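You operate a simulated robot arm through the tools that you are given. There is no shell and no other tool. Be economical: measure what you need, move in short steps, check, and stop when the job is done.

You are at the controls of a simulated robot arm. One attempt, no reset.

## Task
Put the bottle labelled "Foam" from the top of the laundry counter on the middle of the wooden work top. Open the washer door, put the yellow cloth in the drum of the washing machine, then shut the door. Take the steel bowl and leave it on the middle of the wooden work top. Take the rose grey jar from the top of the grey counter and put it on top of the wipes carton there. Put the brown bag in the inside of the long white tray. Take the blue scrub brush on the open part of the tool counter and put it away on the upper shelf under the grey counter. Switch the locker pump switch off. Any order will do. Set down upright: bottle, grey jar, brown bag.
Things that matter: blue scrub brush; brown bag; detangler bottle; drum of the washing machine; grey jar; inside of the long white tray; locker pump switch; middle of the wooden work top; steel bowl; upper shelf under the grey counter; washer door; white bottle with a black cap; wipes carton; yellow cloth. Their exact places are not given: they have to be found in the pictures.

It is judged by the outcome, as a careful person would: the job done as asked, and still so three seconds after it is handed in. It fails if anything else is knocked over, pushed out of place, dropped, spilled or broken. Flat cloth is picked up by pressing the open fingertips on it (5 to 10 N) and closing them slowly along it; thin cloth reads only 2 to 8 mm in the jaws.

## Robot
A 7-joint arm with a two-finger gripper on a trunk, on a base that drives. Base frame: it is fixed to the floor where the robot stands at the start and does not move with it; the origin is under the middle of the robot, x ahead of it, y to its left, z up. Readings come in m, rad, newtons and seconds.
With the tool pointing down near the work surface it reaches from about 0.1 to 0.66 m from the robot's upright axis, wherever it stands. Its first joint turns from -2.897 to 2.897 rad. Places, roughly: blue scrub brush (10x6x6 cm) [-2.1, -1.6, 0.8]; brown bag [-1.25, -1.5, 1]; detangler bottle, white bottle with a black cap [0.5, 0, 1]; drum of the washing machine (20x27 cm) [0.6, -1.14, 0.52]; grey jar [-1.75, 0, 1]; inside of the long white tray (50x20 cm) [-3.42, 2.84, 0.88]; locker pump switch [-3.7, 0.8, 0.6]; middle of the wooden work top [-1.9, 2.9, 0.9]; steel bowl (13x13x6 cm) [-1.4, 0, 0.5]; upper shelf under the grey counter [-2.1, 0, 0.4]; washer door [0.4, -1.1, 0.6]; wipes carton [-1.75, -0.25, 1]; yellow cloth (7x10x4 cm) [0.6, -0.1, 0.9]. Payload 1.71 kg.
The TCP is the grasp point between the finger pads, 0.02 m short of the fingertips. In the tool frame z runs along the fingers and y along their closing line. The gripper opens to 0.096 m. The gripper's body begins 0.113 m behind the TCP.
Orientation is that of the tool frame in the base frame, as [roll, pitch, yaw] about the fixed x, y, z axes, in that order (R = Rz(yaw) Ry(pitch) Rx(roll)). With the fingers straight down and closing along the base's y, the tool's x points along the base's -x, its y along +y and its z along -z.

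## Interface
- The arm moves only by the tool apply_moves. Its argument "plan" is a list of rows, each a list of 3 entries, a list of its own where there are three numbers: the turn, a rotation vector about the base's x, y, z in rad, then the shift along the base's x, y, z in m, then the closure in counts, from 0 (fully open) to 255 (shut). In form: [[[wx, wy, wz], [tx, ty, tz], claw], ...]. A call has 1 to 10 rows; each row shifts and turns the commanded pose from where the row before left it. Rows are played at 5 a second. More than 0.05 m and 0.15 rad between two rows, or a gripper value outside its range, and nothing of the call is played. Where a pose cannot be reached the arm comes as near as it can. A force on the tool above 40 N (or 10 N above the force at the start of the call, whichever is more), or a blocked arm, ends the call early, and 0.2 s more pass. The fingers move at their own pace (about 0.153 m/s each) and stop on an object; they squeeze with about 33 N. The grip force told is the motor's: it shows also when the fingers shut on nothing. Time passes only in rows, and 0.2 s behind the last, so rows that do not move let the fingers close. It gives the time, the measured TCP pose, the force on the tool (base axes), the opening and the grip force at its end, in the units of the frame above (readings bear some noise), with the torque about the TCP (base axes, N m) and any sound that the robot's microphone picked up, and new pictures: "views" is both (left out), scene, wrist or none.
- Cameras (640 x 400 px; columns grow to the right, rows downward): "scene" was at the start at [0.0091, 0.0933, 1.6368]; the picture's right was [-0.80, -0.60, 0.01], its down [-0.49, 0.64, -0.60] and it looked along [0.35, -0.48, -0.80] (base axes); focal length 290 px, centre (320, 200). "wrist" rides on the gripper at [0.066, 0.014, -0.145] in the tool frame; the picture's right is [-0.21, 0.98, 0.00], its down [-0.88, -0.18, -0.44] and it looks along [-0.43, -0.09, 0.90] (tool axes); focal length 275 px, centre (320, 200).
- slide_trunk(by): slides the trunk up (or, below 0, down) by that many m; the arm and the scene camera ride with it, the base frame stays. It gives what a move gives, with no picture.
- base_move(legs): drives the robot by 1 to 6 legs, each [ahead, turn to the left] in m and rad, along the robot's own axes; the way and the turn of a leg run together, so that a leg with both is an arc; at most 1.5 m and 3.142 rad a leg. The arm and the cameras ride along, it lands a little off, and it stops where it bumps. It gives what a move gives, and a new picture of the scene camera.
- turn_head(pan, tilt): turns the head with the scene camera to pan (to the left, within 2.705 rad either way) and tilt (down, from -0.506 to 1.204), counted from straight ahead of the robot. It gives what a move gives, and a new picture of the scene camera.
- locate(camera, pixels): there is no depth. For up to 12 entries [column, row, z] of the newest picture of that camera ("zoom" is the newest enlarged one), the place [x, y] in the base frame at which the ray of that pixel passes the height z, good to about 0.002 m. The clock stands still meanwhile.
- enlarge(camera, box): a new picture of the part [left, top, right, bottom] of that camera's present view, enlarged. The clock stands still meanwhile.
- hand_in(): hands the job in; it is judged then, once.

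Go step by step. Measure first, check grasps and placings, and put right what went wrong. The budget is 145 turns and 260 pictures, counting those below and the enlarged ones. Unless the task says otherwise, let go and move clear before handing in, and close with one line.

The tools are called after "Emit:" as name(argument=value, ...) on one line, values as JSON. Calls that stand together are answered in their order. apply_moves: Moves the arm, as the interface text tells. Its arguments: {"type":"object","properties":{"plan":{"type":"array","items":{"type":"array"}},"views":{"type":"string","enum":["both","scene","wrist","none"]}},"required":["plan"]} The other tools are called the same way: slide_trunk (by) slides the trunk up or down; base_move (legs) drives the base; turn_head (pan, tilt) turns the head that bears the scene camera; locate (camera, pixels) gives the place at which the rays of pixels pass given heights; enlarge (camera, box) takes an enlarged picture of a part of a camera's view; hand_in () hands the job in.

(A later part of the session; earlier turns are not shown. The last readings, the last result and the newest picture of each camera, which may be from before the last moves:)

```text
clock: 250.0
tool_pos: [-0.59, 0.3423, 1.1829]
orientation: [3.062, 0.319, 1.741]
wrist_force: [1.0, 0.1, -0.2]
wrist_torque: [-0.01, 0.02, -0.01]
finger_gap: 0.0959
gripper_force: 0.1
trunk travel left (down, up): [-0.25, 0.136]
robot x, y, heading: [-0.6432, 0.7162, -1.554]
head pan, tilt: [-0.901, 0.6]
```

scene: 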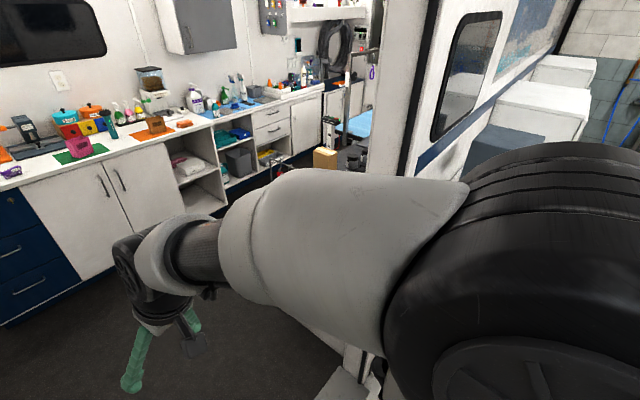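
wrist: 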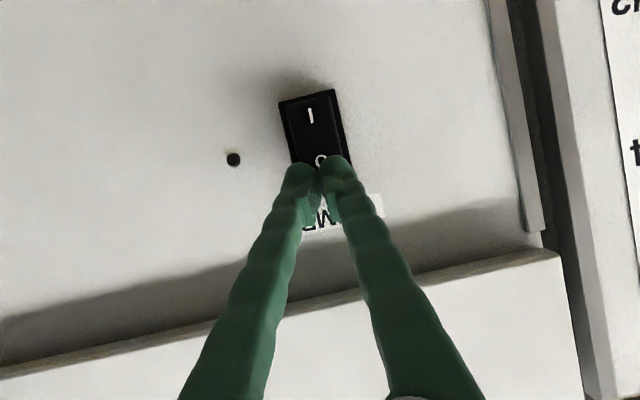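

Fix the tilt, extend forward a bit, then drive in.

Emit:
apply_moves(plan=[[[0.15, 0, 0], [-0.01, -0.04, 0], 0], [[0.13, 0, 0], [-0.01, -0.04, 0], 0], [[0, 0.0, -0.1], [0, -0.04, 0], 0]], views="none")

Emit:
base_move(legs=[[0.9, -0.005], [0.6, 0.0]])

```text
clock: 250.8
tool_pos: [-0.6103, 0.2225, 1.1813]
orientation: [3.015, 0.038, 1.629]
wrist_force: [0.3, -0.1, 1.1]
wrist_torque: [0.02, 0.03, 0.02]
finger_gap: 0.096
gripper_force: 0.1
trunk travel left (down, up): [-0.25, 0.136]
robot x, y, heading: [-0.6384, 0.7173, -1.556]
head pan, tilt: [-0.901, 0.6]
```

```text
clock: 252.9
tool_pos: [-0.609, 0.0421, 1.1919]
orientation: [3.017, 0.057, 1.624]
wrist_force: [0.2, 0.4, -0.2]
wrist_torque: [-0.05, -0.03, -0.01]
finger_gap: 0.0957
gripper_force: 0.1
trunk travel left (down, up): [-0.25, 0.136]
robot x, y, heading: [-0.6378, 0.5136, -1.556]
head pan, tilt: [-0.901, 0.6]
stopped in leg 1: the robot was blocked; the commanded pose is now the measured one
```

scene: 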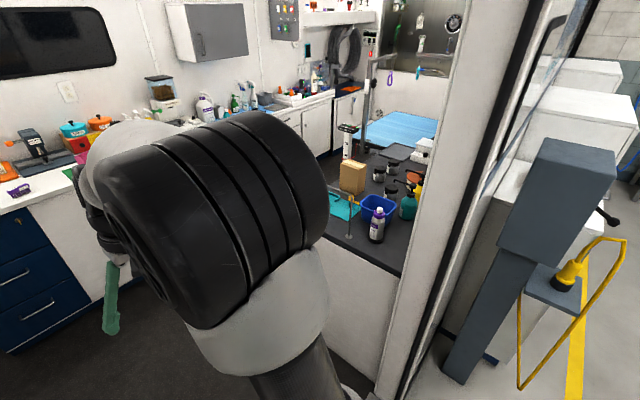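

Blocked again at about the same y. Look down-left and down ahead to see what touches.

Emit:
turn_head(pan=0.7, tilt=0.9)

Emit:
turn_head(pan=-1.5, tilt=0.9)

```text
clock: 254.5
tool_pos: [-0.6102, 0.0312, 1.1859]
orientation: [3.016, 0.047, 1.623]
wrist_force: [-0.4, -1.6, -1.0]
wrist_torque: [0.15, 0.0, 0.03]
finger_gap: 0.096
gripper_force: 0.1
trunk travel left (down, up): [-0.25, 0.136]
robot x, y, heading: [-0.6405, 0.5157, -1.561]
head pan, tilt: [0.7, 0.901]
```

scene: 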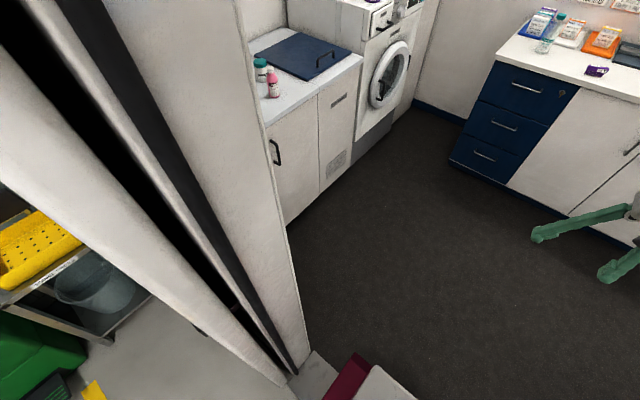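

```text
clock: 256.6
tool_pos: [-0.6107, 0.041, 1.1904]
orientation: [3.016, 0.059, 1.624]
wrist_force: [-0.1, 0.4, -0.7]
wrist_torque: [0.0, -0.02, 0.01]
finger_gap: 0.0961
gripper_force: 0.0
trunk travel left (down, up): [-0.25, 0.136]
robot x, y, heading: [-0.6422, 0.5123, -1.557]
head pan, tilt: [-1.499, 0.901]
```

scene: 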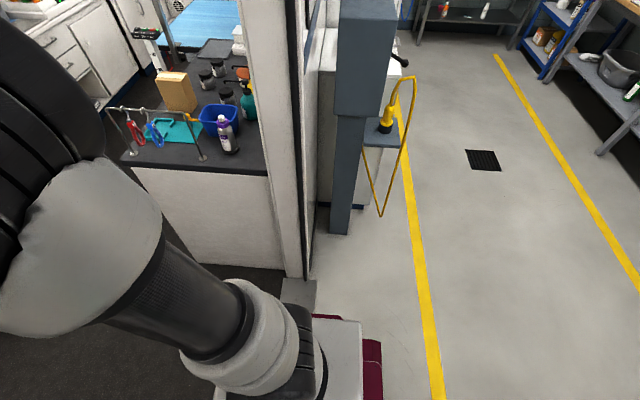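

Emit:
locate(camera="scene", pixels=[[313, 316, 0.1], [313, 316, 0.3], [380, 342, 0.1], [380, 342, 0.3], [302, 278, 0.0], [315, 282, 0.0], [287, 275, 0.0], [318, 318, 0.3]])

```text
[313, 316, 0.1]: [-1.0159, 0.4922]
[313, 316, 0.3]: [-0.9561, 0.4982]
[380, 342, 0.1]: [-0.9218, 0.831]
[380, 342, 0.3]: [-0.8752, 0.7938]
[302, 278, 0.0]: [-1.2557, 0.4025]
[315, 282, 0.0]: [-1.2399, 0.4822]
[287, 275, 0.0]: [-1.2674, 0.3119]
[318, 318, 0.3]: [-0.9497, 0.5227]
```

Base sides are clear, so something high may touch. Look upward ahead.

Emit:
turn_head(pan=0.3, tilt=-0.35)

Emit:
turn_head(pan=-1.2, tilt=-0.1)

```text
clock: 258.4
tool_pos: [-0.6088, 0.0229, 1.1823]
orientation: [3.017, 0.038, 1.626]
wrist_force: [0.8, 0.1, -1.7]
wrist_torque: [0.13, 0.05, 0.0]
finger_gap: 0.0961
gripper_force: 0.0
trunk travel left (down, up): [-0.25, 0.136]
robot x, y, heading: [-0.6353, 0.5113, -1.567]
head pan, tilt: [0.3, -0.351]
```

scene: 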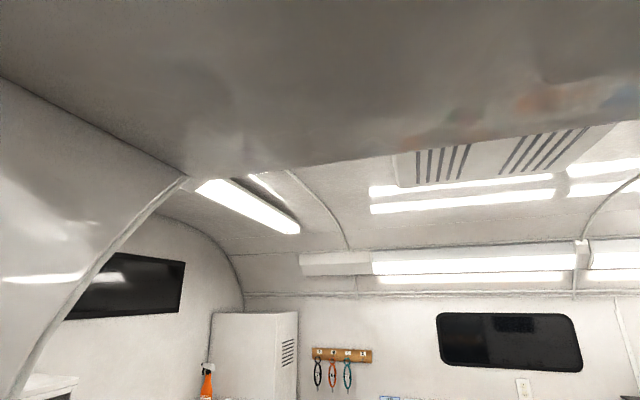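

```text
clock: 260.0
tool_pos: [-0.611, 0.0413, 1.1895]
orientation: [3.016, 0.057, 1.623]
wrist_force: [-0.2, -0.5, -0.3]
wrist_torque: [0.03, 0.02, 0.0]
finger_gap: 0.096
gripper_force: 0.0
trunk travel left (down, up): [-0.25, 0.136]
robot x, y, heading: [-0.6395, 0.511, -1.563]
head pan, tilt: [-1.201, -0.099]
```

scene: 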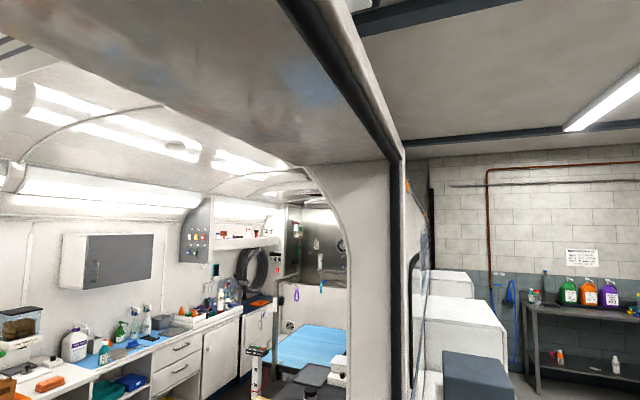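

The door lintel is just overhead; the raised elbow likely hits it. Lower the trunk and try again.

Emit:
base_move(legs=[[-0.15, 0.0]])

Emit:
slide_trunk(by=-0.22)

Emit:
base_move(legs=[[1.0, 0.0]])

```text
clock: 261.4
tool_pos: [-0.6116, 0.1854, 1.1893]
orientation: [3.015, 0.052, 1.625]
wrist_force: [-0.1, 0.0, -0.1]
wrist_torque: [0.01, -0.02, 0.0]
finger_gap: 0.0962
gripper_force: 0.0
trunk travel left (down, up): [-0.25, 0.136]
robot x, y, heading: [-0.64, 0.6644, -1.561]
head pan, tilt: [-1.201, -0.099]
```

scene: 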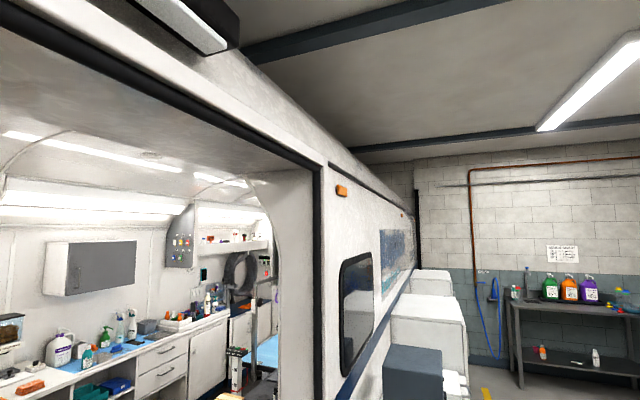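

```text
clock: 263.8
tool_pos: [-0.6112, 0.1774, 0.9632]
orientation: [3.014, 0.044, 1.624]
wrist_force: [-0.1, 1.0, 0.4]
wrist_torque: [-0.02, -0.01, -0.01]
finger_gap: 0.0964
gripper_force: 0.0
trunk travel left (down, up): [-0.03, 0.356]
robot x, y, heading: [-0.6391, 0.6642, -1.554]
head pan, tilt: [-1.201, -0.099]
```

```text
clock: 269.4
tool_pos: [-0.6083, -0.8418, 0.9635]
orientation: [3.013, 0.044, 1.616]
wrist_force: [0.6, 0.9, 0.2]
wrist_torque: [-0.01, -0.01, 0.02]
finger_gap: 0.0959
gripper_force: 0.0
trunk travel left (down, up): [-0.03, 0.356]
robot x, y, heading: [-0.6343, -0.3526, -1.568]
head pan, tilt: [-1.201, -0.099]
```

scene: 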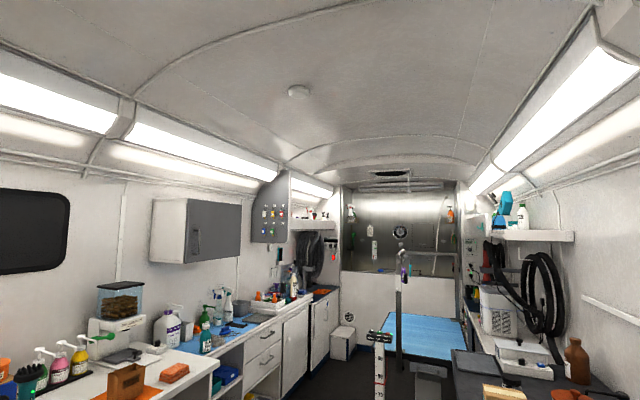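

Through the door. Now look at the grey counter to the right and the tool counter.

Emit:
slide_trunk(by=0.2)

Emit:
turn_head(pan=-1.8, tilt=0.7)

Emit:
turn_head(pan=-0.9, tilt=0.55)

```text
clock: 271.5
tool_pos: [-0.6091, -0.8247, 1.1721]
orientation: [3.016, 0.06, 1.618]
wrist_force: [0.1, -0.9, 0.5]
wrist_torque: [0.0, -0.01, -0.03]
finger_gap: 0.0961
gripper_force: 0.0
trunk travel left (down, up): [-0.23, 0.156]
robot x, y, heading: [-0.6319, -0.3548, -1.567]
head pan, tilt: [-1.201, -0.099]
```

```text
clock: 272.7
tool_pos: [-0.6099, -0.8265, 1.1714]
orientation: [3.016, 0.058, 1.616]
wrist_force: [0.5, 0.2, -0.5]
wrist_torque: [-0.02, 0.0, 0.01]
finger_gap: 0.0961
gripper_force: 0.1
trunk travel left (down, up): [-0.23, 0.156]
robot x, y, heading: [-0.6329, -0.3579, -1.573]
head pan, tilt: [-1.799, 0.7]
```

scene: 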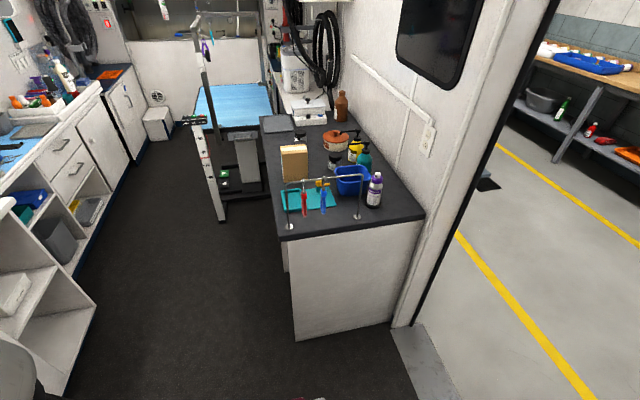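

```text
clock: 273.9
tool_pos: [-0.6082, -0.8264, 1.1715]
orientation: [3.016, 0.061, 1.617]
wrist_force: [1.0, 0.3, -0.2]
wrist_torque: [0.03, -0.01, 0.0]
finger_gap: 0.0961
gripper_force: 0.1
trunk travel left (down, up): [-0.23, 0.156]
robot x, y, heading: [-0.6377, -0.3562, -1.575]
head pan, tilt: [-0.901, 0.55]
```

scene: 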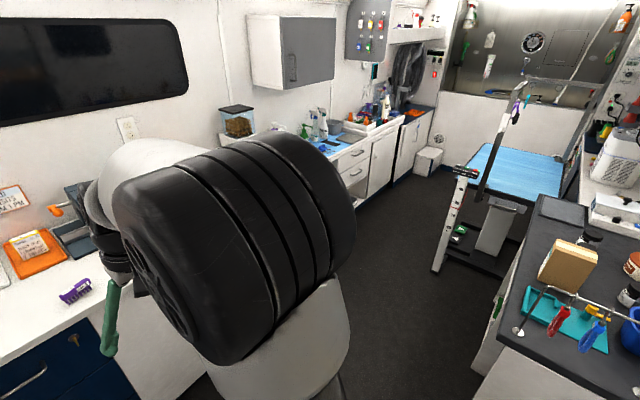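

The aisle is open. Drive to about (-1.55,-0.82) facing the grey counter.

Emit:
slide_trunk(by=0.1)

Emit:
base_move(legs=[[0, -1.1], [1.02, 0], [0, -2.04]])

Emit:
turn_head(pan=0.3, tilt=0.8)

```text
clock: 275.2
tool_pos: [-0.6099, -0.8257, 1.2725]
orientation: [3.014, 0.058, 1.617]
wrist_force: [0.3, 0.4, -0.3]
wrist_torque: [0.0, 0.05, 0.02]
finger_gap: 0.0958
gripper_force: 0.0
trunk travel left (down, up): [-0.33, 0.056]
robot x, y, heading: [-0.6335, -0.3537, -1.567]
head pan, tilt: [-0.901, 0.55]
```

```text
clock: 289.9
tool_pos: [-1.5308, -0.3407, 1.2721]
orientation: [3.016, 0.06, -1.57]
wrist_force: [0.6, 0.1, 1.0]
wrist_torque: [0.04, -0.01, 0.01]
finger_gap: 0.0962
gripper_force: 0.0
trunk travel left (down, up): [-0.33, 0.056]
robot x, y, heading: [-1.5335, -0.8152, 1.524]
head pan, tilt: [-0.901, 0.55]
```

scene: 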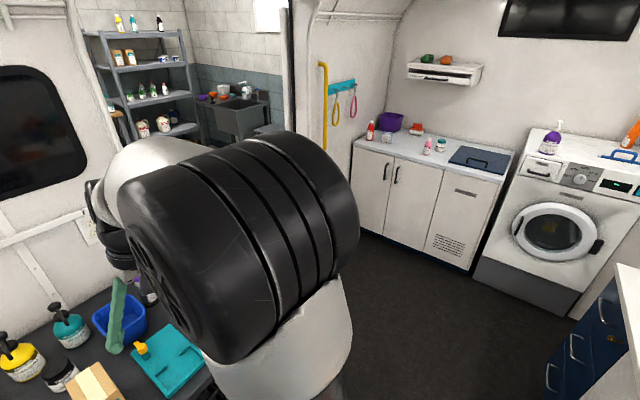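

```text
clock: 291.4
tool_pos: [-1.5315, -0.3598, 1.2788]
orientation: [3.015, 0.077, -1.569]
wrist_force: [-0.1, 0.1, 0.1]
wrist_torque: [-0.04, 0.0, 0.01]
finger_gap: 0.096
gripper_force: 0.0
trunk travel left (down, up): [-0.33, 0.056]
robot x, y, heading: [-1.5384, -0.8107, 1.53]
head pan, tilt: [0.3, 0.799]
```

scene: 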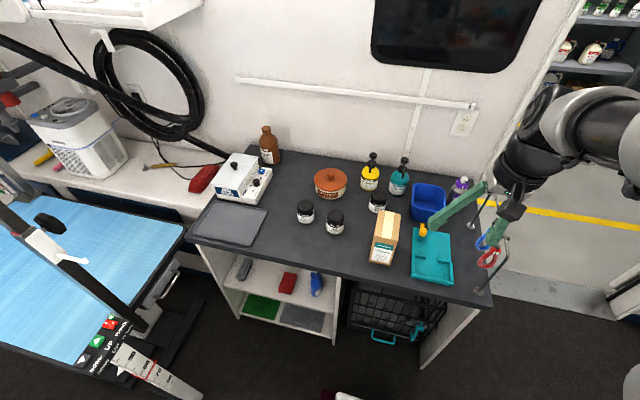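

Emit:
enlarge(camera="scene", box=[280, 150, 440, 250])

Emit:
enlarge(camera="scene", box=[190, 230, 490, 380])

Emit:
locate(camera="scene", pixels=[[305, 220, 0.9], [336, 233, 0.9], [378, 210, 0.9], [384, 262, 0.9], [188, 237, 0.88], [494, 303, 0.88], [421, 368, 0.0], [290, 300, 0.4], [240, 318, 0.15]])

```text
4.00 times, centred on (360, 200) of scene
```

zoom: 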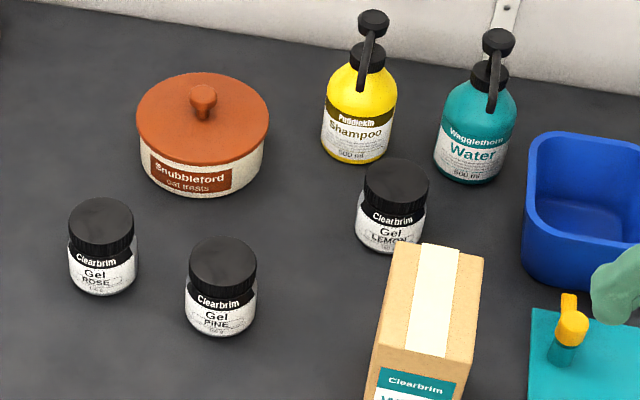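

```text
2.13 times, centred on (340, 305) of scene
```

zoom: 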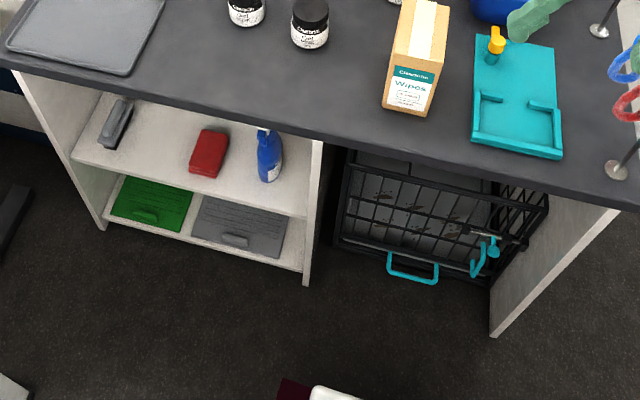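

```text
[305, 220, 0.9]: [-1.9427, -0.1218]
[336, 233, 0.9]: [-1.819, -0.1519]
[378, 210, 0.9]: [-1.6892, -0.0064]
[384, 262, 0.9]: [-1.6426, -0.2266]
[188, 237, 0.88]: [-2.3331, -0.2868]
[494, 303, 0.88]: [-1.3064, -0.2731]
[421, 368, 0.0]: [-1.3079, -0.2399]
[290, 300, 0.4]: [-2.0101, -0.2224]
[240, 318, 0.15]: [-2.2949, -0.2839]
```

The ROSE gel jar is at (305,210) and the wipes carton at (384,238). I need to be closer; check the table column position and carton top.

Emit:
locate(camera="scene", pixels=[[200, 396, 0.0], [130, 352, 0.0], [120, 350, 0.8], [375, 262, 0.9], [396, 266, 0.9], [402, 212, 1.05], [378, 210, 1.05], [392, 236, 1.05], [305, 203, 0.98], [296, 222, 0.9], [200, 390, 0.5]])

Emit:
turn_head(pan=0.8, tilt=1.0)

```text
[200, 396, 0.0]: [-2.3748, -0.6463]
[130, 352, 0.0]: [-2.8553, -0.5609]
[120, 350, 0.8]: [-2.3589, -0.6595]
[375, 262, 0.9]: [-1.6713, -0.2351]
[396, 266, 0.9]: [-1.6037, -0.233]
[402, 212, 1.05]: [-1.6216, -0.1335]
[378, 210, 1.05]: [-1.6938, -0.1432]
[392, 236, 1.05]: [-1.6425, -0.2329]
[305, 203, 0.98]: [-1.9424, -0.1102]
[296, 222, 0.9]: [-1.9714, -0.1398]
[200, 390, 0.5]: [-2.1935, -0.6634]
```

```text
clock: 292.3
tool_pos: [-1.5311, -0.3604, 1.2784]
orientation: [3.015, 0.075, -1.57]
wrist_force: [0.0, -0.1, -0.1]
wrist_torque: [0.01, -0.01, 0.0]
finger_gap: 0.0958
gripper_force: 0.0
trunk travel left (down, up): [-0.33, 0.056]
robot x, y, heading: [-1.5364, -0.8153, 1.526]
head pan, tilt: [0.799, 1.0]
```

scene: 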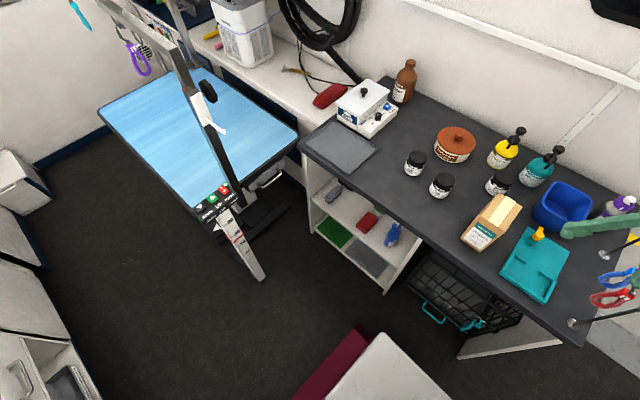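

Clear to shift left. Move to about (-1.8,-0.72).

Emit:
base_move(legs=[[0, 1.265], [0.28, 0], [0, -1.22]])

Emit:
turn_head(pan=0.25, tilt=0.9)

```text
clock: 301.7
tool_pos: [-1.8224, -0.2666, 1.2791]
orientation: [3.017, 0.076, -1.508]
wrist_force: [0.0, 0.0, 0.3]
wrist_torque: [-0.02, -0.01, -0.01]
finger_gap: 0.096
gripper_force: 0.0
trunk travel left (down, up): [-0.33, 0.056]
robot x, y, heading: [-1.8042, -0.7215, 1.588]
head pan, tilt: [0.799, 1.0]
```

scene: 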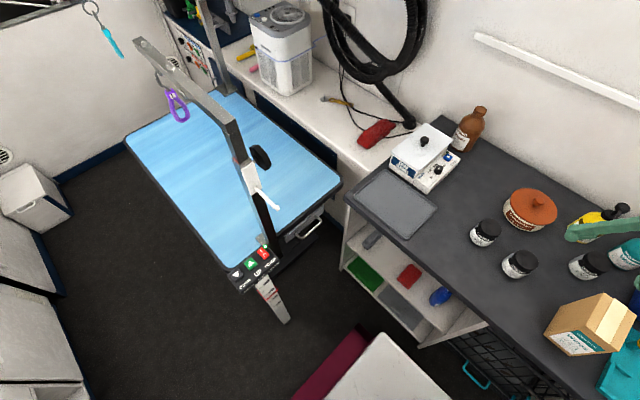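

```text
clock: 302.6
tool_pos: [-1.8234, -0.2845, 1.2847]
orientation: [3.017, 0.088, -1.509]
wrist_force: [-0.3, 0.4, -0.1]
wrist_torque: [-0.05, -0.02, 0.0]
finger_gap: 0.096
gripper_force: 0.1
trunk travel left (down, up): [-0.33, 0.056]
robot x, y, heading: [-1.8031, -0.7245, 1.588]
head pan, tilt: [0.25, 0.901]
```

scene: 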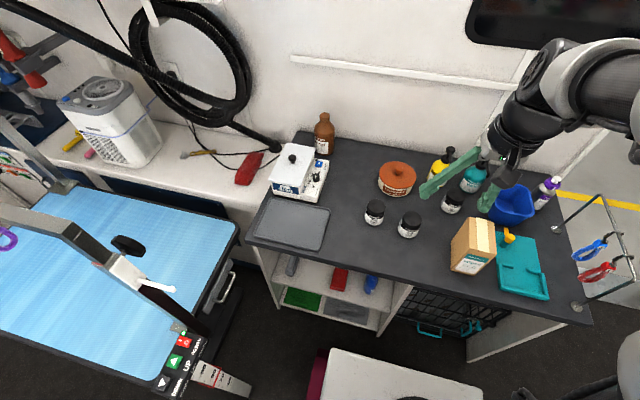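

Bring the wrist camera above the ROSE jar with the tool straightened.

Emit:
apply_moves(plan=[[[-0.04, -0.065, 0], [-0.02, 0.02, 0], 0], [[-0.04, -0.065, 0], [-0.02, 0.03, 0], 0], [[0, 0, 0], [-0.03, 0.03, 0], 0], [[0, 0, 0], [-0.03, 0.03, 0], 0], [[0, 0, 0], [-0.01, 0.03, -0.02], 0], [[0, 0, 0], [0, 0, -0.03], 0], [[0, 0, 0], [0, 0, 0], 0]], views="wrist")

```text
clock: 304.2
tool_pos: [-1.9311, -0.1464, 1.2347]
orientation: [3.14, 0.0, -1.502]
wrist_force: [-0.7, 0.0, 0.5]
wrist_torque: [-0.01, 0.0, -0.01]
finger_gap: 0.0962
gripper_force: 0.1
trunk travel left (down, up): [-0.33, 0.056]
robot x, y, heading: [-1.8074, -0.7245, 1.583]
head pan, tilt: [0.25, 0.901]
```

wrist: 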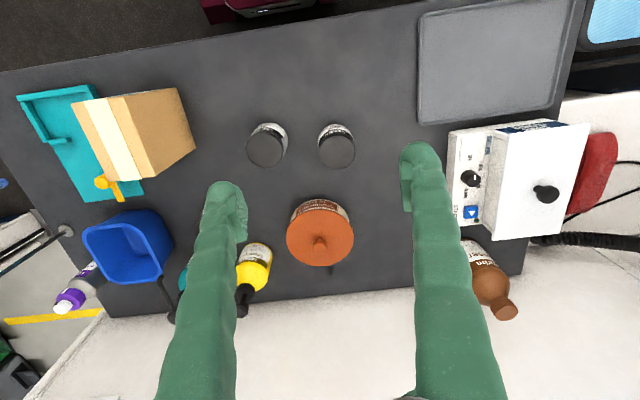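

ROSE jar is at (337,148) here. Locate jar and carton top corners.

Emit:
enlarge(camera="wrist", box=[60, 70, 380, 220])

Emit:
locate(camera="wrist", pixels=[[337, 153, 0.95], [337, 153, 0.97], [337, 153, 0.99], [336, 128, 0.89], [319, 150, 0.97], [355, 150, 0.97], [267, 153, 0.97]])

```text
2.00 times, centred on (220, 145) of wrist
```

zoom: 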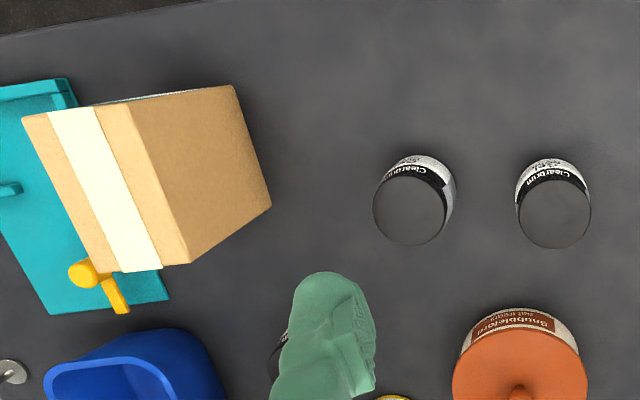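

```text
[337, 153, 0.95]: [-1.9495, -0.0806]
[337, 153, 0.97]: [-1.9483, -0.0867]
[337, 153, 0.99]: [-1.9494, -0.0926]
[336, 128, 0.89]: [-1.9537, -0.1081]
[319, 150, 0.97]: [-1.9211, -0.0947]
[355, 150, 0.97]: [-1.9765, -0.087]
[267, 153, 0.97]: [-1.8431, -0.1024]
```

Emit:
locate(camera="wrist", pixels=[[176.5, 87.5, 0.89], [195, 147.5, 0.89], [123.5, 96.5, 1.03], [123.5, 96.5, 1.06], [155, 177.5, 1.03], [155, 177.5, 1.06], [71.5, 102.5, 1.05], [108.5, 179, 1.05], [123.5, 96.5, 1.0], [155, 177.5, 1.0]])

```text
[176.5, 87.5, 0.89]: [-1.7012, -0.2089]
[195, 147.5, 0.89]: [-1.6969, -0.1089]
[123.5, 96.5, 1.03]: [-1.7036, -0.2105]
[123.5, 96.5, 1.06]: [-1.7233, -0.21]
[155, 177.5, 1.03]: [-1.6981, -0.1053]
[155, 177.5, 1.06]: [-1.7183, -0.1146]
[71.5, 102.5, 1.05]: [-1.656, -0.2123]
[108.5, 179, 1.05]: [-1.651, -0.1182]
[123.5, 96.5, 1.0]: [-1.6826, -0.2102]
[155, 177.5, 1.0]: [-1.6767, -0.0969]
```

ROSE jar centre (-1.948,-0.086), carton top ≈1.03 centred near (-1.67,-0.158). Descend on the jar and grip.

Emit:
apply_moves(plan=[[[0, 0, 0], [-0.008, 0.03, -0.02], 0], [[0, 0, 0], [-0.009, 0.031, -0.035], 0], [[0, 0, 0], [0, 0, -0.045], 0], [[0, 0, 0], [0, 0, -0.045], 0], [[0, 0, 0], [0, 0, -0.045], 0], [[0, 0, 0], [0, 0, 0], 0]], views="wrist")

```text
clock: 305.6
tool_pos: [-1.9541, -0.0842, 1.0476]
orientation: [3.14, 0.0, -1.504]
wrist_force: [-0.2, 0.1, 1.0]
wrist_torque: [0.04, 0.0, 0.0]
finger_gap: 0.096
gripper_force: 0.1
trunk travel left (down, up): [-0.33, 0.056]
robot x, y, heading: [-1.8063, -0.7202, 1.589]
head pan, tilt: [0.25, 0.901]
```

wrist: 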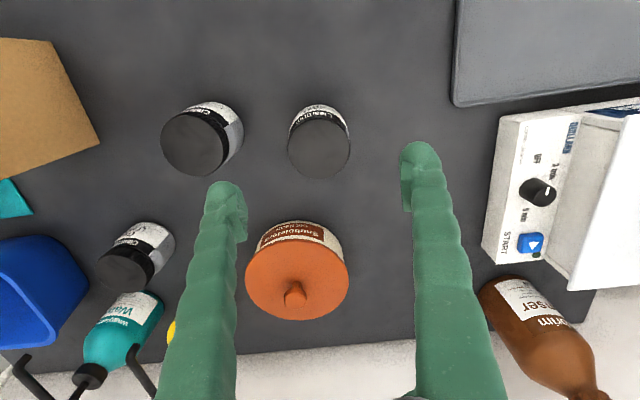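

Emit:
locate(camera="wrist", pixels=[[319, 146, 0.965], [289, 145, 0.965], [350, 145, 0.965], [319, 108, 0.89], [262, 290, 0.97], [222, 140, 0.965]])

```text
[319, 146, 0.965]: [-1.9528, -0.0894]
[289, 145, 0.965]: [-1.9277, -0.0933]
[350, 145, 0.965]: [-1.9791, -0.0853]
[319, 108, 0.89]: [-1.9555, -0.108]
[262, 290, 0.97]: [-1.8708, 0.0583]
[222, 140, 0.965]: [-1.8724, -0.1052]
```

Aligned. Descend 11.5 cm and close.

Emit:
apply_moves(plan=[[[0, 0, 0], [0, 0, -0.04], 0], [[0, 0, 0], [0, 0, -0.04], 0], [[0, 0, 0], [0, 0, -0.035], 0], [[0, 0, 0], [0, 0, 0], 0], [[0, 0, 0], [0, 0, 0], 90], [[0, 0, 0], [0, 0, 0], 180], [[0, 0, 0], [0, 0, 0], 255], [[0, 0, 0], [0, 0, 0], 255]], views="wrist")

```text
clock: 307.4
tool_pos: [-1.9518, -0.0826, 0.931]
orientation: [3.141, 0.003, -1.504]
wrist_force: [1.3, -0.2, 2.8]
wrist_torque: [0.06, 0.0, -0.05]
finger_gap: 0.06
gripper_force: 32.7
trunk travel left (down, up): [-0.33, 0.056]
robot x, y, heading: [-1.8071, -0.7189, 1.585]
head pan, tilt: [0.25, 0.901]
```

wrist: 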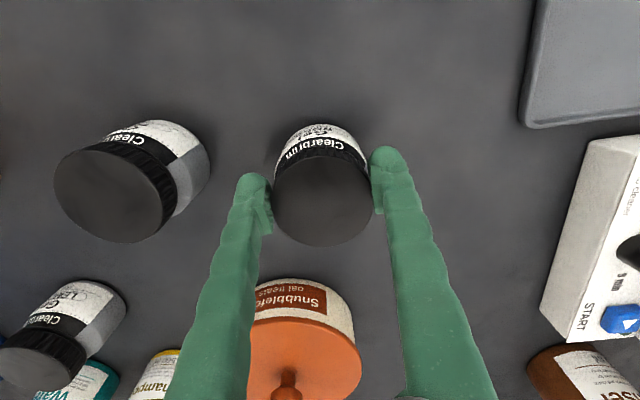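

Gripped. Lift and carry to over the carton.

Emit:
apply_moves(plan=[[[0, 0, 0], [0, 0, 0.04], 255], [[0, 0, 0], [0, 0, 0.05], 255], [[0, 0, 0], [0, 0, 0.05], 255], [[0, 0, 0], [0, 0, 0.05], 255], [[0, 0, 0], [0.045, -0.015, 0.01], 255], [[0, 0, 0], [0.047, -0.015, 0], 255], [[0, 0, 0], [0.047, -0.015, 0], 255], [[0, 0, 0], [0.047, -0.015, 0], 255], [[0, 0, 0], [0.047, -0.015, 0], 255], [[0, 0, 0], [0.047, 0, 0], 255]])

```text
clock: 309.6
tool_pos: [-1.6676, -0.1578, 1.1325]
orientation: [3.14, 0.001, -1.503]
wrist_force: [0.3, -1.0, -0.9]
wrist_torque: [-0.05, 0.02, -0.04]
finger_gap: 0.0602
gripper_force: 32.6
trunk travel left (down, up): [-0.33, 0.056]
robot x, y, heading: [-1.808, -0.7189, 1.583]
head pan, tilt: [0.25, 0.901]
```

scene: 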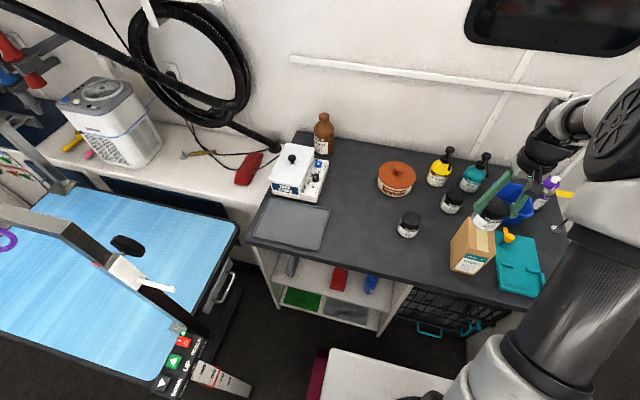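
wrist: 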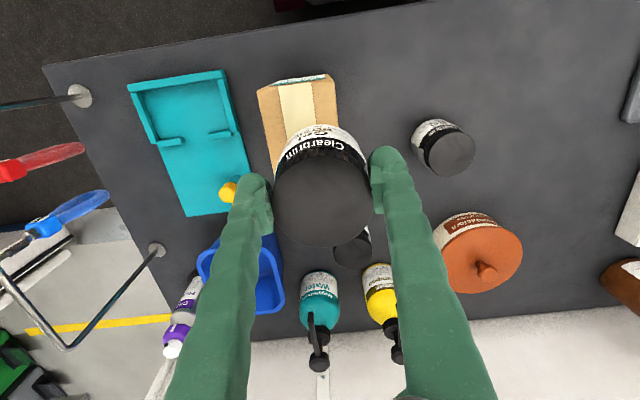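

Measure the carton's visible top edge from here.

Emit:
enlarge(camera="wrist", box=[230, 60, 390, 190])

Emit:
locate(camera="wrist", pixels=[[257, 90, 1.028], [334, 80, 1.028], [338, 127, 1.028], [274, 170, 1.028]])

```text
3.08 times, centred on (310, 125) of wrist
```

zoom: 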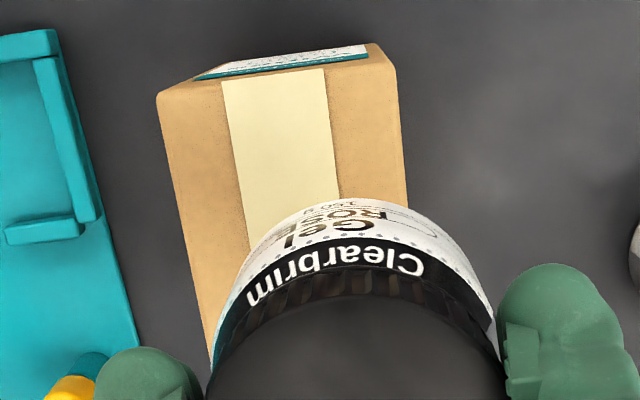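

```text
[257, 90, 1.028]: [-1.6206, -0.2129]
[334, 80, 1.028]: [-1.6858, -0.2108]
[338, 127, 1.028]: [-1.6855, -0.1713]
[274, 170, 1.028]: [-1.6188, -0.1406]
```

Carton top centre is (-1.653,-0.16). Shift +1.5 cm and lower to just above contact (~1.07).

Emit:
apply_moves(plan=[[[0, 0, 0], [0.015, -0.002, 0], 255], [[0, 0, 0], [0, 0, -0.03], 255], [[0, 0, 0], [0, 0, -0.018], 255], [[0, 0, 0], [0, 0, -0.006], 255], [[0, 0, 0], [0, 0, 0], 255]], views="wrist")

Emit:
enlarge(camera="scene", box=[420, 170, 560, 290])

```text
clock: 310.8
tool_pos: [-1.6527, -0.1788, 1.0879]
orientation: [-3.137, 0.024, -1.504]
wrist_force: [-0.1, 0.0, -2.7]
wrist_torque: [0.03, 0.01, 0.0]
finger_gap: 0.0604
gripper_force: 33.3
trunk travel left (down, up): [-0.33, 0.056]
robot x, y, heading: [-1.8021, -0.7202, 1.584]
head pan, tilt: [0.25, 0.901]
stopped in row 5: the force on the tool passed its limit at 42 N (the readings are from after the stop); the commanded pose is now the measured one
```

wrist: 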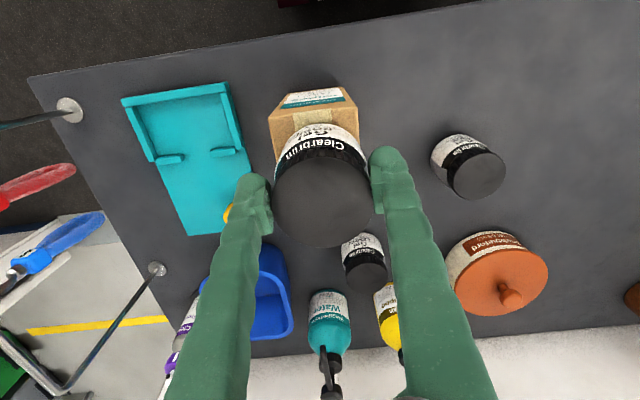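

```text
3.33 times, centred on (490, 230) of scene
```

zoom: 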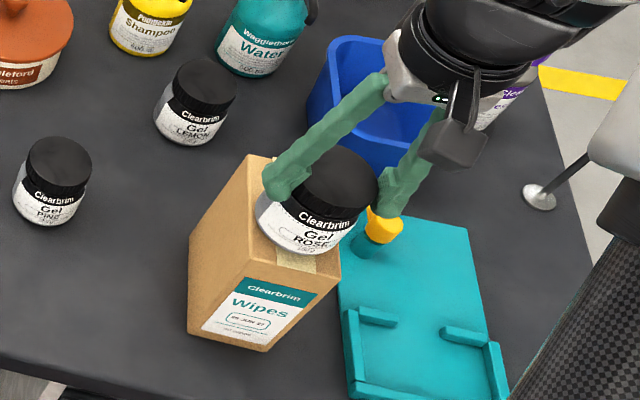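

Contact came earlier than computed (42 N). Check where the carton and jar are now.

Emit:
enlarge(camera="wrist", box=[240, 70, 400, 190])

Emit:
locate(camera="wrist", pixels=[[269, 121, 1.028], [357, 109, 1.028], [269, 121, 1.04], [357, 109, 1.04]])

Emit:
locate(camera="scene", pixels=[[450, 270, 0.88], [468, 274, 0.88]])

```text
3.33 times, centred on (320, 130) of wrist
```

zoom: 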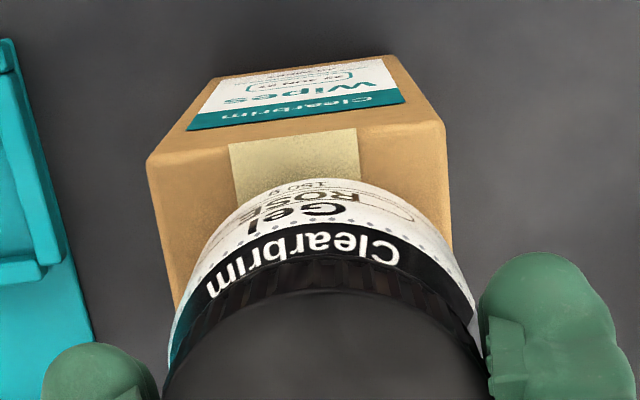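

```text
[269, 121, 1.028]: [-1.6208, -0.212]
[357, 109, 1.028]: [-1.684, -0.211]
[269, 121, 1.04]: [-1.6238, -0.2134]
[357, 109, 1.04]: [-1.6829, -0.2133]
```

```text
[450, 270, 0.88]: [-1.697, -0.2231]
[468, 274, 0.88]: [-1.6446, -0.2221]
```

Carton hasn't moved; the jar is 2 cm too far forward. Raise 1 cm, shift y +0.02, then lower gently.

Emit:
apply_moves(plan=[[[0, 0, 0], [0, 0, 0.012], 255], [[-0.024, 0.003, 0], [0, 0.02, 0], 255], [[0, 0, 0], [0, 0, 0], 255]], views="none")

Emit:
apply_moves(plan=[[[0, 0, 0], [0, 0, -0.005], 255], [[0, 0, 0], [0, 0, -0.005], 255], [[0, 0, 0], [0, 0, 0], 255]], views="none")

```text
clock: 311.6
tool_pos: [-1.6532, -0.1574, 1.1014]
orientation: [-3.142, 0.001, -1.502]
wrist_force: [0.5, -0.2, -2.0]
wrist_torque: [0.03, 0.0, -0.02]
finger_gap: 0.0601
gripper_force: 32.9
trunk travel left (down, up): [-0.33, 0.056]
robot x, y, heading: [-1.8079, -0.7199, 1.585]
head pan, tilt: [0.25, 0.901]
```

```text
clock: 312.4
tool_pos: [-1.6535, -0.1567, 1.0911]
orientation: [3.141, 0.001, -1.504]
wrist_force: [0.7, -0.6, -1.5]
wrist_torque: [-0.02, 0.01, 0.02]
finger_gap: 0.06
gripper_force: 32.3
trunk travel left (down, up): [-0.33, 0.056]
robot x, y, heading: [-1.8076, -0.7192, 1.586]
head pan, tilt: [0.25, 0.901]
```

Emit:
apply_moves(plan=[[[0, 0, 0], [0, 0, -0.004], 255], [[0, 0, 0], [0, 0, -0.003], 255], [[0, 0, 0], [0, 0, 0], 255]], views="none")

Emit:
enlarge(camera="scene", box=[440, 180, 540, 280])

```text
clock: 313.2
tool_pos: [-1.6534, -0.1559, 1.0822]
orientation: [-3.141, 0.0, -1.504]
wrist_force: [-0.2, -0.2, -1.0]
wrist_torque: [0.0, 0.01, -0.01]
finger_gap: 0.0604
gripper_force: 32.8
trunk travel left (down, up): [-0.33, 0.056]
robot x, y, heading: [-1.8023, -0.724, 1.581]
head pan, tilt: [0.25, 0.901]
```

```text
4.00 times, centred on (490, 230) of scene
```

zoom: 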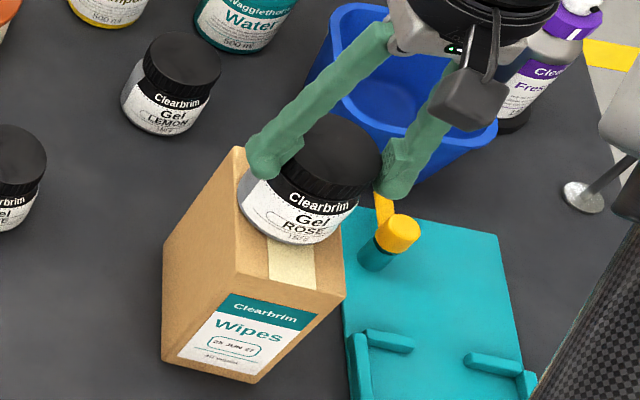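

Emit:
apply_moves(plan=[[[0, 0, 0], [0, 0, -0.004], 255], [[0, 0, 0], [0, 0, -0.004], 255], [[0, 0, 0], [0, 0, 0], 255]], views="none")

```text
clock: 313.9
tool_pos: [-1.6523, -0.1714, 1.0872]
orientation: [-3.138, 0.023, -1.505]
wrist_force: [0.2, 0.6, -1.6]
wrist_torque: [0.03, 0.0, 0.0]
finger_gap: 0.0604
gripper_force: 33.2
trunk travel left (down, up): [-0.33, 0.056]
robot x, y, heading: [-1.8047, -0.7214, 1.585]
head pan, tilt: [0.25, 0.901]
stopped in row 3: the force on the tool passed its limit at 41 N (the readings are from after the stop); the commanded pose is now the measured one
```

Contact is at TCP z≈1.077. Return to y -0.158, z 1.079, release there (≈2 mm drop).

Emit:
apply_moves(plan=[[[0, 0, 0], [0, 0, 0.005], 255], [[-0.024, 0.003, 0], [-0.001, 0.0135, 0], 255], [[0, 0, 0], [0, 0, -0.006], 255], [[0, 0, 0], [0, 0, -0.006], 255], [[0, 0, 0], [0, 0, 0], 255]], views="wrist")

```text
clock: 315.1
tool_pos: [-1.654, -0.1572, 1.0819]
orientation: [3.141, 0.001, -1.502]
wrist_force: [0.2, -3.4, 11.9]
wrist_torque: [0.17, -0.15, -0.04]
finger_gap: 0.0601
gripper_force: 32.8
trunk travel left (down, up): [-0.33, 0.056]
robot x, y, heading: [-1.8054, -0.7219, 1.585]
head pan, tilt: [0.25, 0.901]
```

wrist: 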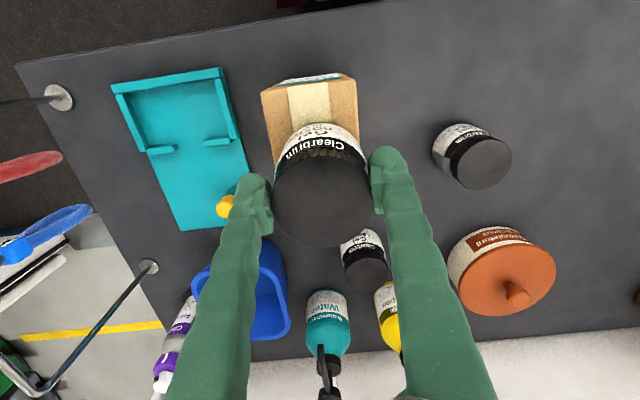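

Now resting (12 N upward). Release gently and rise.

Emit:
apply_moves(plan=[[[0, 0, 0], [0, 0, 0.001], 160], [[0, 0, 0], [0, 0, 0], 60], [[0, 0, 0], [0, 0, 0], 30], [[0, 0, 0], [0, 0, 0.02], 30], [[0, 0, 0], [0, 0, 0.04], 30], [[0, 0, 0], [0, 0, 0.04], 30], [[0, 0, 0], [0, -0.02, 0.04], 0], [[0, 0, 0], [0, -0.04, 0], 0]])

```text
clock: 316.9
tool_pos: [-1.654, -0.2203, 1.2243]
orientation: [3.138, -0.001, -1.503]
wrist_force: [-0.3, -0.2, -0.7]
wrist_torque: [0.03, -0.02, -0.02]
finger_gap: 0.0961
gripper_force: 0.1
trunk travel left (down, up): [-0.33, 0.056]
robot x, y, heading: [-1.8058, -0.7239, 1.583]
head pan, tilt: [0.25, 0.901]
```

scene: 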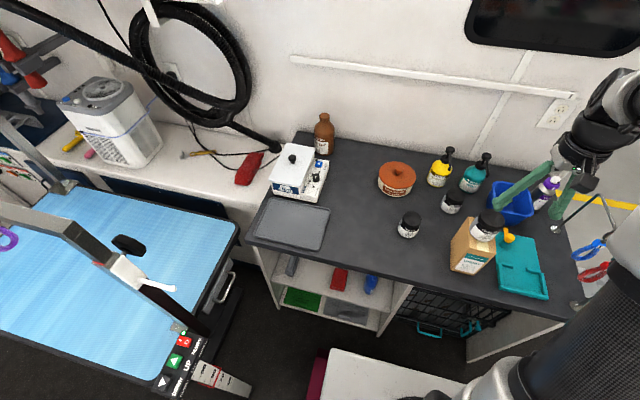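
wrist: 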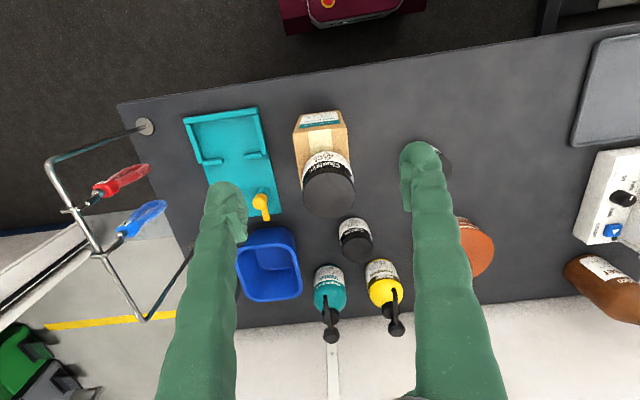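

The ROSE jar stands on the wipes carton. Next look at the tool counter behind for the blue scrub brush.

Emit:
turn_head(pan=2.6, tilt=0.7)

```text
clock: 319.1
tool_pos: [-1.6537, -0.2187, 1.2226]
orientation: [3.139, 0.001, -1.503]
wrist_force: [0.5, -1.3, 0.2]
wrist_torque: [0.03, 0.02, 0.0]
finger_gap: 0.0957
gripper_force: 0.0
trunk travel left (down, up): [-0.33, 0.056]
robot x, y, heading: [-1.8049, -0.721, 1.59]
head pan, tilt: [2.601, 0.7]
```

scene: 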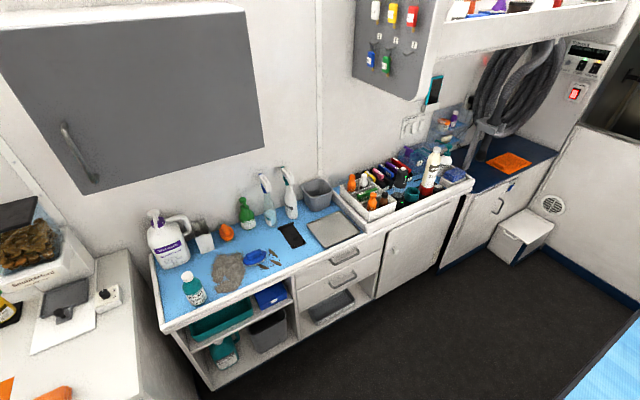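

Emit:
enlarge(camera="scene", box=[150, 170, 350, 330])

Emit:
locate(camera="scene", pixels=[[257, 258, 0.8], [257, 258, 0.84], [165, 332, 0.78], [195, 300, 0.8], [385, 232, 0.78], [300, 262, 0.78]])

```text
2.50 times, centred on (250, 250) of scene
```

zoom: 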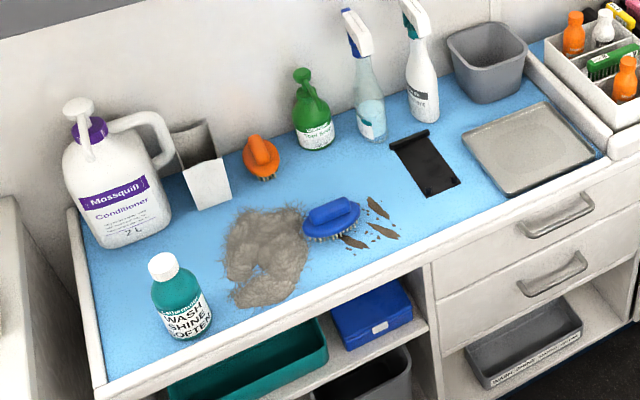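

```text
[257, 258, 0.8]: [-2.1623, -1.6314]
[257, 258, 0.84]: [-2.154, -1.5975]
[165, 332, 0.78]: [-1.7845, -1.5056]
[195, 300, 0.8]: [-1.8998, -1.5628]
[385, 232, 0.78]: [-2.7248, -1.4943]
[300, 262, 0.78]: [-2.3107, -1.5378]
```

The blue brush is at (255,257) ≈ (-2.15,-1.6). Check clearances of the taller counter's end.

Emit:
locate(camera="scene", pixels=[[127, 250, 0.89], [148, 397, 0.89], [190, 392, 0.3], [185, 345, 0.6]])

Emit:
turn_head(pan=2.65, tilt=1.15)

```text
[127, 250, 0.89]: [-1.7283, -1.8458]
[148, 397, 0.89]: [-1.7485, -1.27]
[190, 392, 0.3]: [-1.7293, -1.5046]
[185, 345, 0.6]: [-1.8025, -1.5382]
```

```text
clock: 320.0
tool_pos: [-1.6535, -0.2191, 1.2218]
orientation: [3.14, 0.0, -1.503]
wrist_force: [-0.1, -0.4, -0.2]
wrist_torque: [-0.02, -0.03, 0.0]
finger_gap: 0.0961
gripper_force: 0.1
trunk travel left (down, up): [-0.33, 0.056]
robot x, y, heading: [-1.804, -0.7224, 1.591]
head pan, tilt: [2.649, 1.15]
```

scene: 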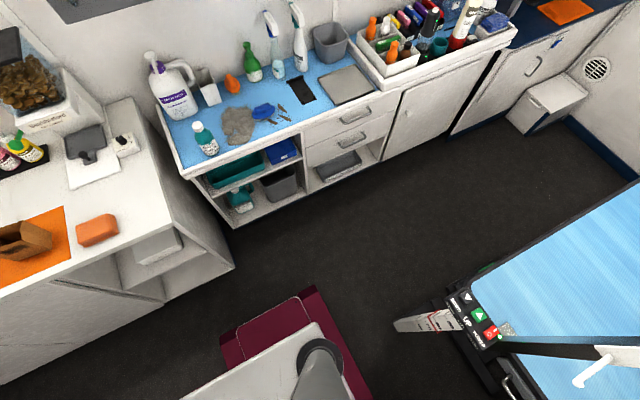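

Emit:
locate(camera="scene", pixels=[[235, 265, 0.0], [187, 230, 0.89], [396, 325, 0.0], [318, 287, 0.15], [222, 335, 0.15], [235, 227, 0.0], [465, 355, 0.4], [268, 111, 0.8], [263, 110, 0.83]])

Emit:
enlarge(camera="scene", box=[180, 60, 320, 160])

```text
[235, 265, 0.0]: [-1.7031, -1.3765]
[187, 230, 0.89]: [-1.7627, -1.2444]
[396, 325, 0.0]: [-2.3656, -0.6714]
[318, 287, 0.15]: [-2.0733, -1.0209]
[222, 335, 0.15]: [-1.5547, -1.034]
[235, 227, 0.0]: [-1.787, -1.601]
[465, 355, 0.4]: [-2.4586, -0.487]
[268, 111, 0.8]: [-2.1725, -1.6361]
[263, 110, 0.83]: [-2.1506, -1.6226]
```

```text
4.00 times, centred on (250, 110) of scene
```

zoom: 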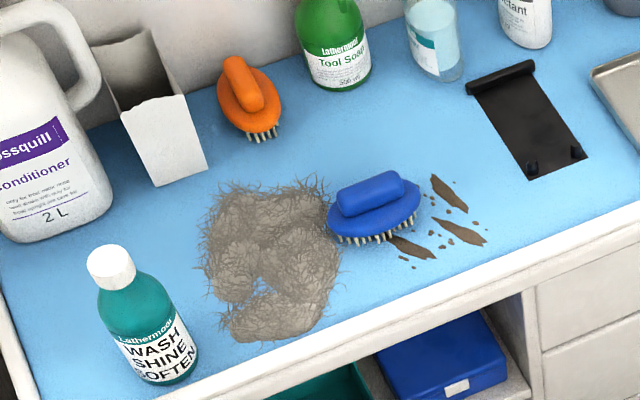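

Base is 0.60×0.52 m, so it can turn at about (-2.05,-1.02). Retract the arm, reverse there, and face the brush.

Emit:
apply_moves(plan=[[[0, 0, 0], [-0.03, -0.035, 0.01], 0], [[0, 0, 0], [-0.03, -0.035, 0.01], 0], [[0, 0, 0], [-0.03, -0.03, 0], 0]], views="none")

Emit:
base_move(legs=[[0, -0.71], [-0.386, 0], [0, -2.45]])

Emit:
turn_head(pan=0.2, tilt=0.85)

```text
clock: 320.8
tool_pos: [-1.7463, -0.3197, 1.2402]
orientation: [3.141, 0.0, -1.502]
wrist_force: [0.4, -0.3, -0.1]
wrist_torque: [0.04, -0.04, 0.01]
finger_gap: 0.0961
gripper_force: 0.0
trunk travel left (down, up): [-0.33, 0.056]
robot x, y, heading: [-1.808, -0.7225, 1.583]
head pan, tilt: [2.649, 1.15]
```

```text
clock: 332.4
tool_pos: [-2.1015, -1.4283, 1.2388]
orientation: [3.139, 0.001, 1.67]
wrist_force: [0.9, -0.1, 0.1]
wrist_torque: [0.0, -0.03, 0.0]
finger_gap: 0.0959
gripper_force: 0.0
trunk travel left (down, up): [-0.33, 0.056]
robot x, y, heading: [-2.0508, -1.0248, -1.523]
head pan, tilt: [2.649, 1.15]
```

scene: 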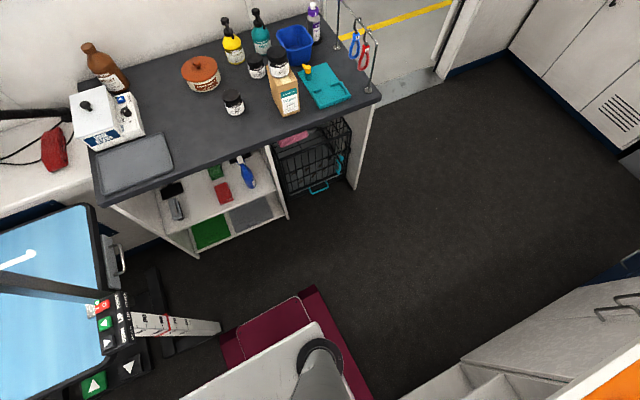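

```text
clock: 334.6
tool_pos: [-2.101, -1.4086, 1.2451]
orientation: [3.139, 0.016, 1.672]
wrist_force: [0.1, 0.1, 0.1]
wrist_torque: [0.0, -0.02, 0.03]
finger_gap: 0.0959
gripper_force: 0.1
trunk travel left (down, up): [-0.33, 0.056]
robot x, y, heading: [-2.0558, -1.0248, -1.529]
head pan, tilt: [0.201, 0.85]
```

scene: 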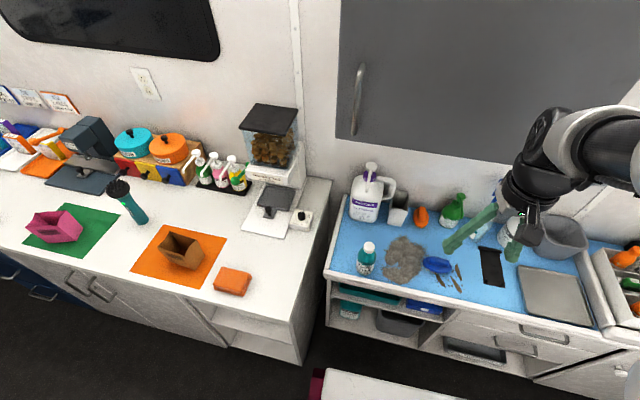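

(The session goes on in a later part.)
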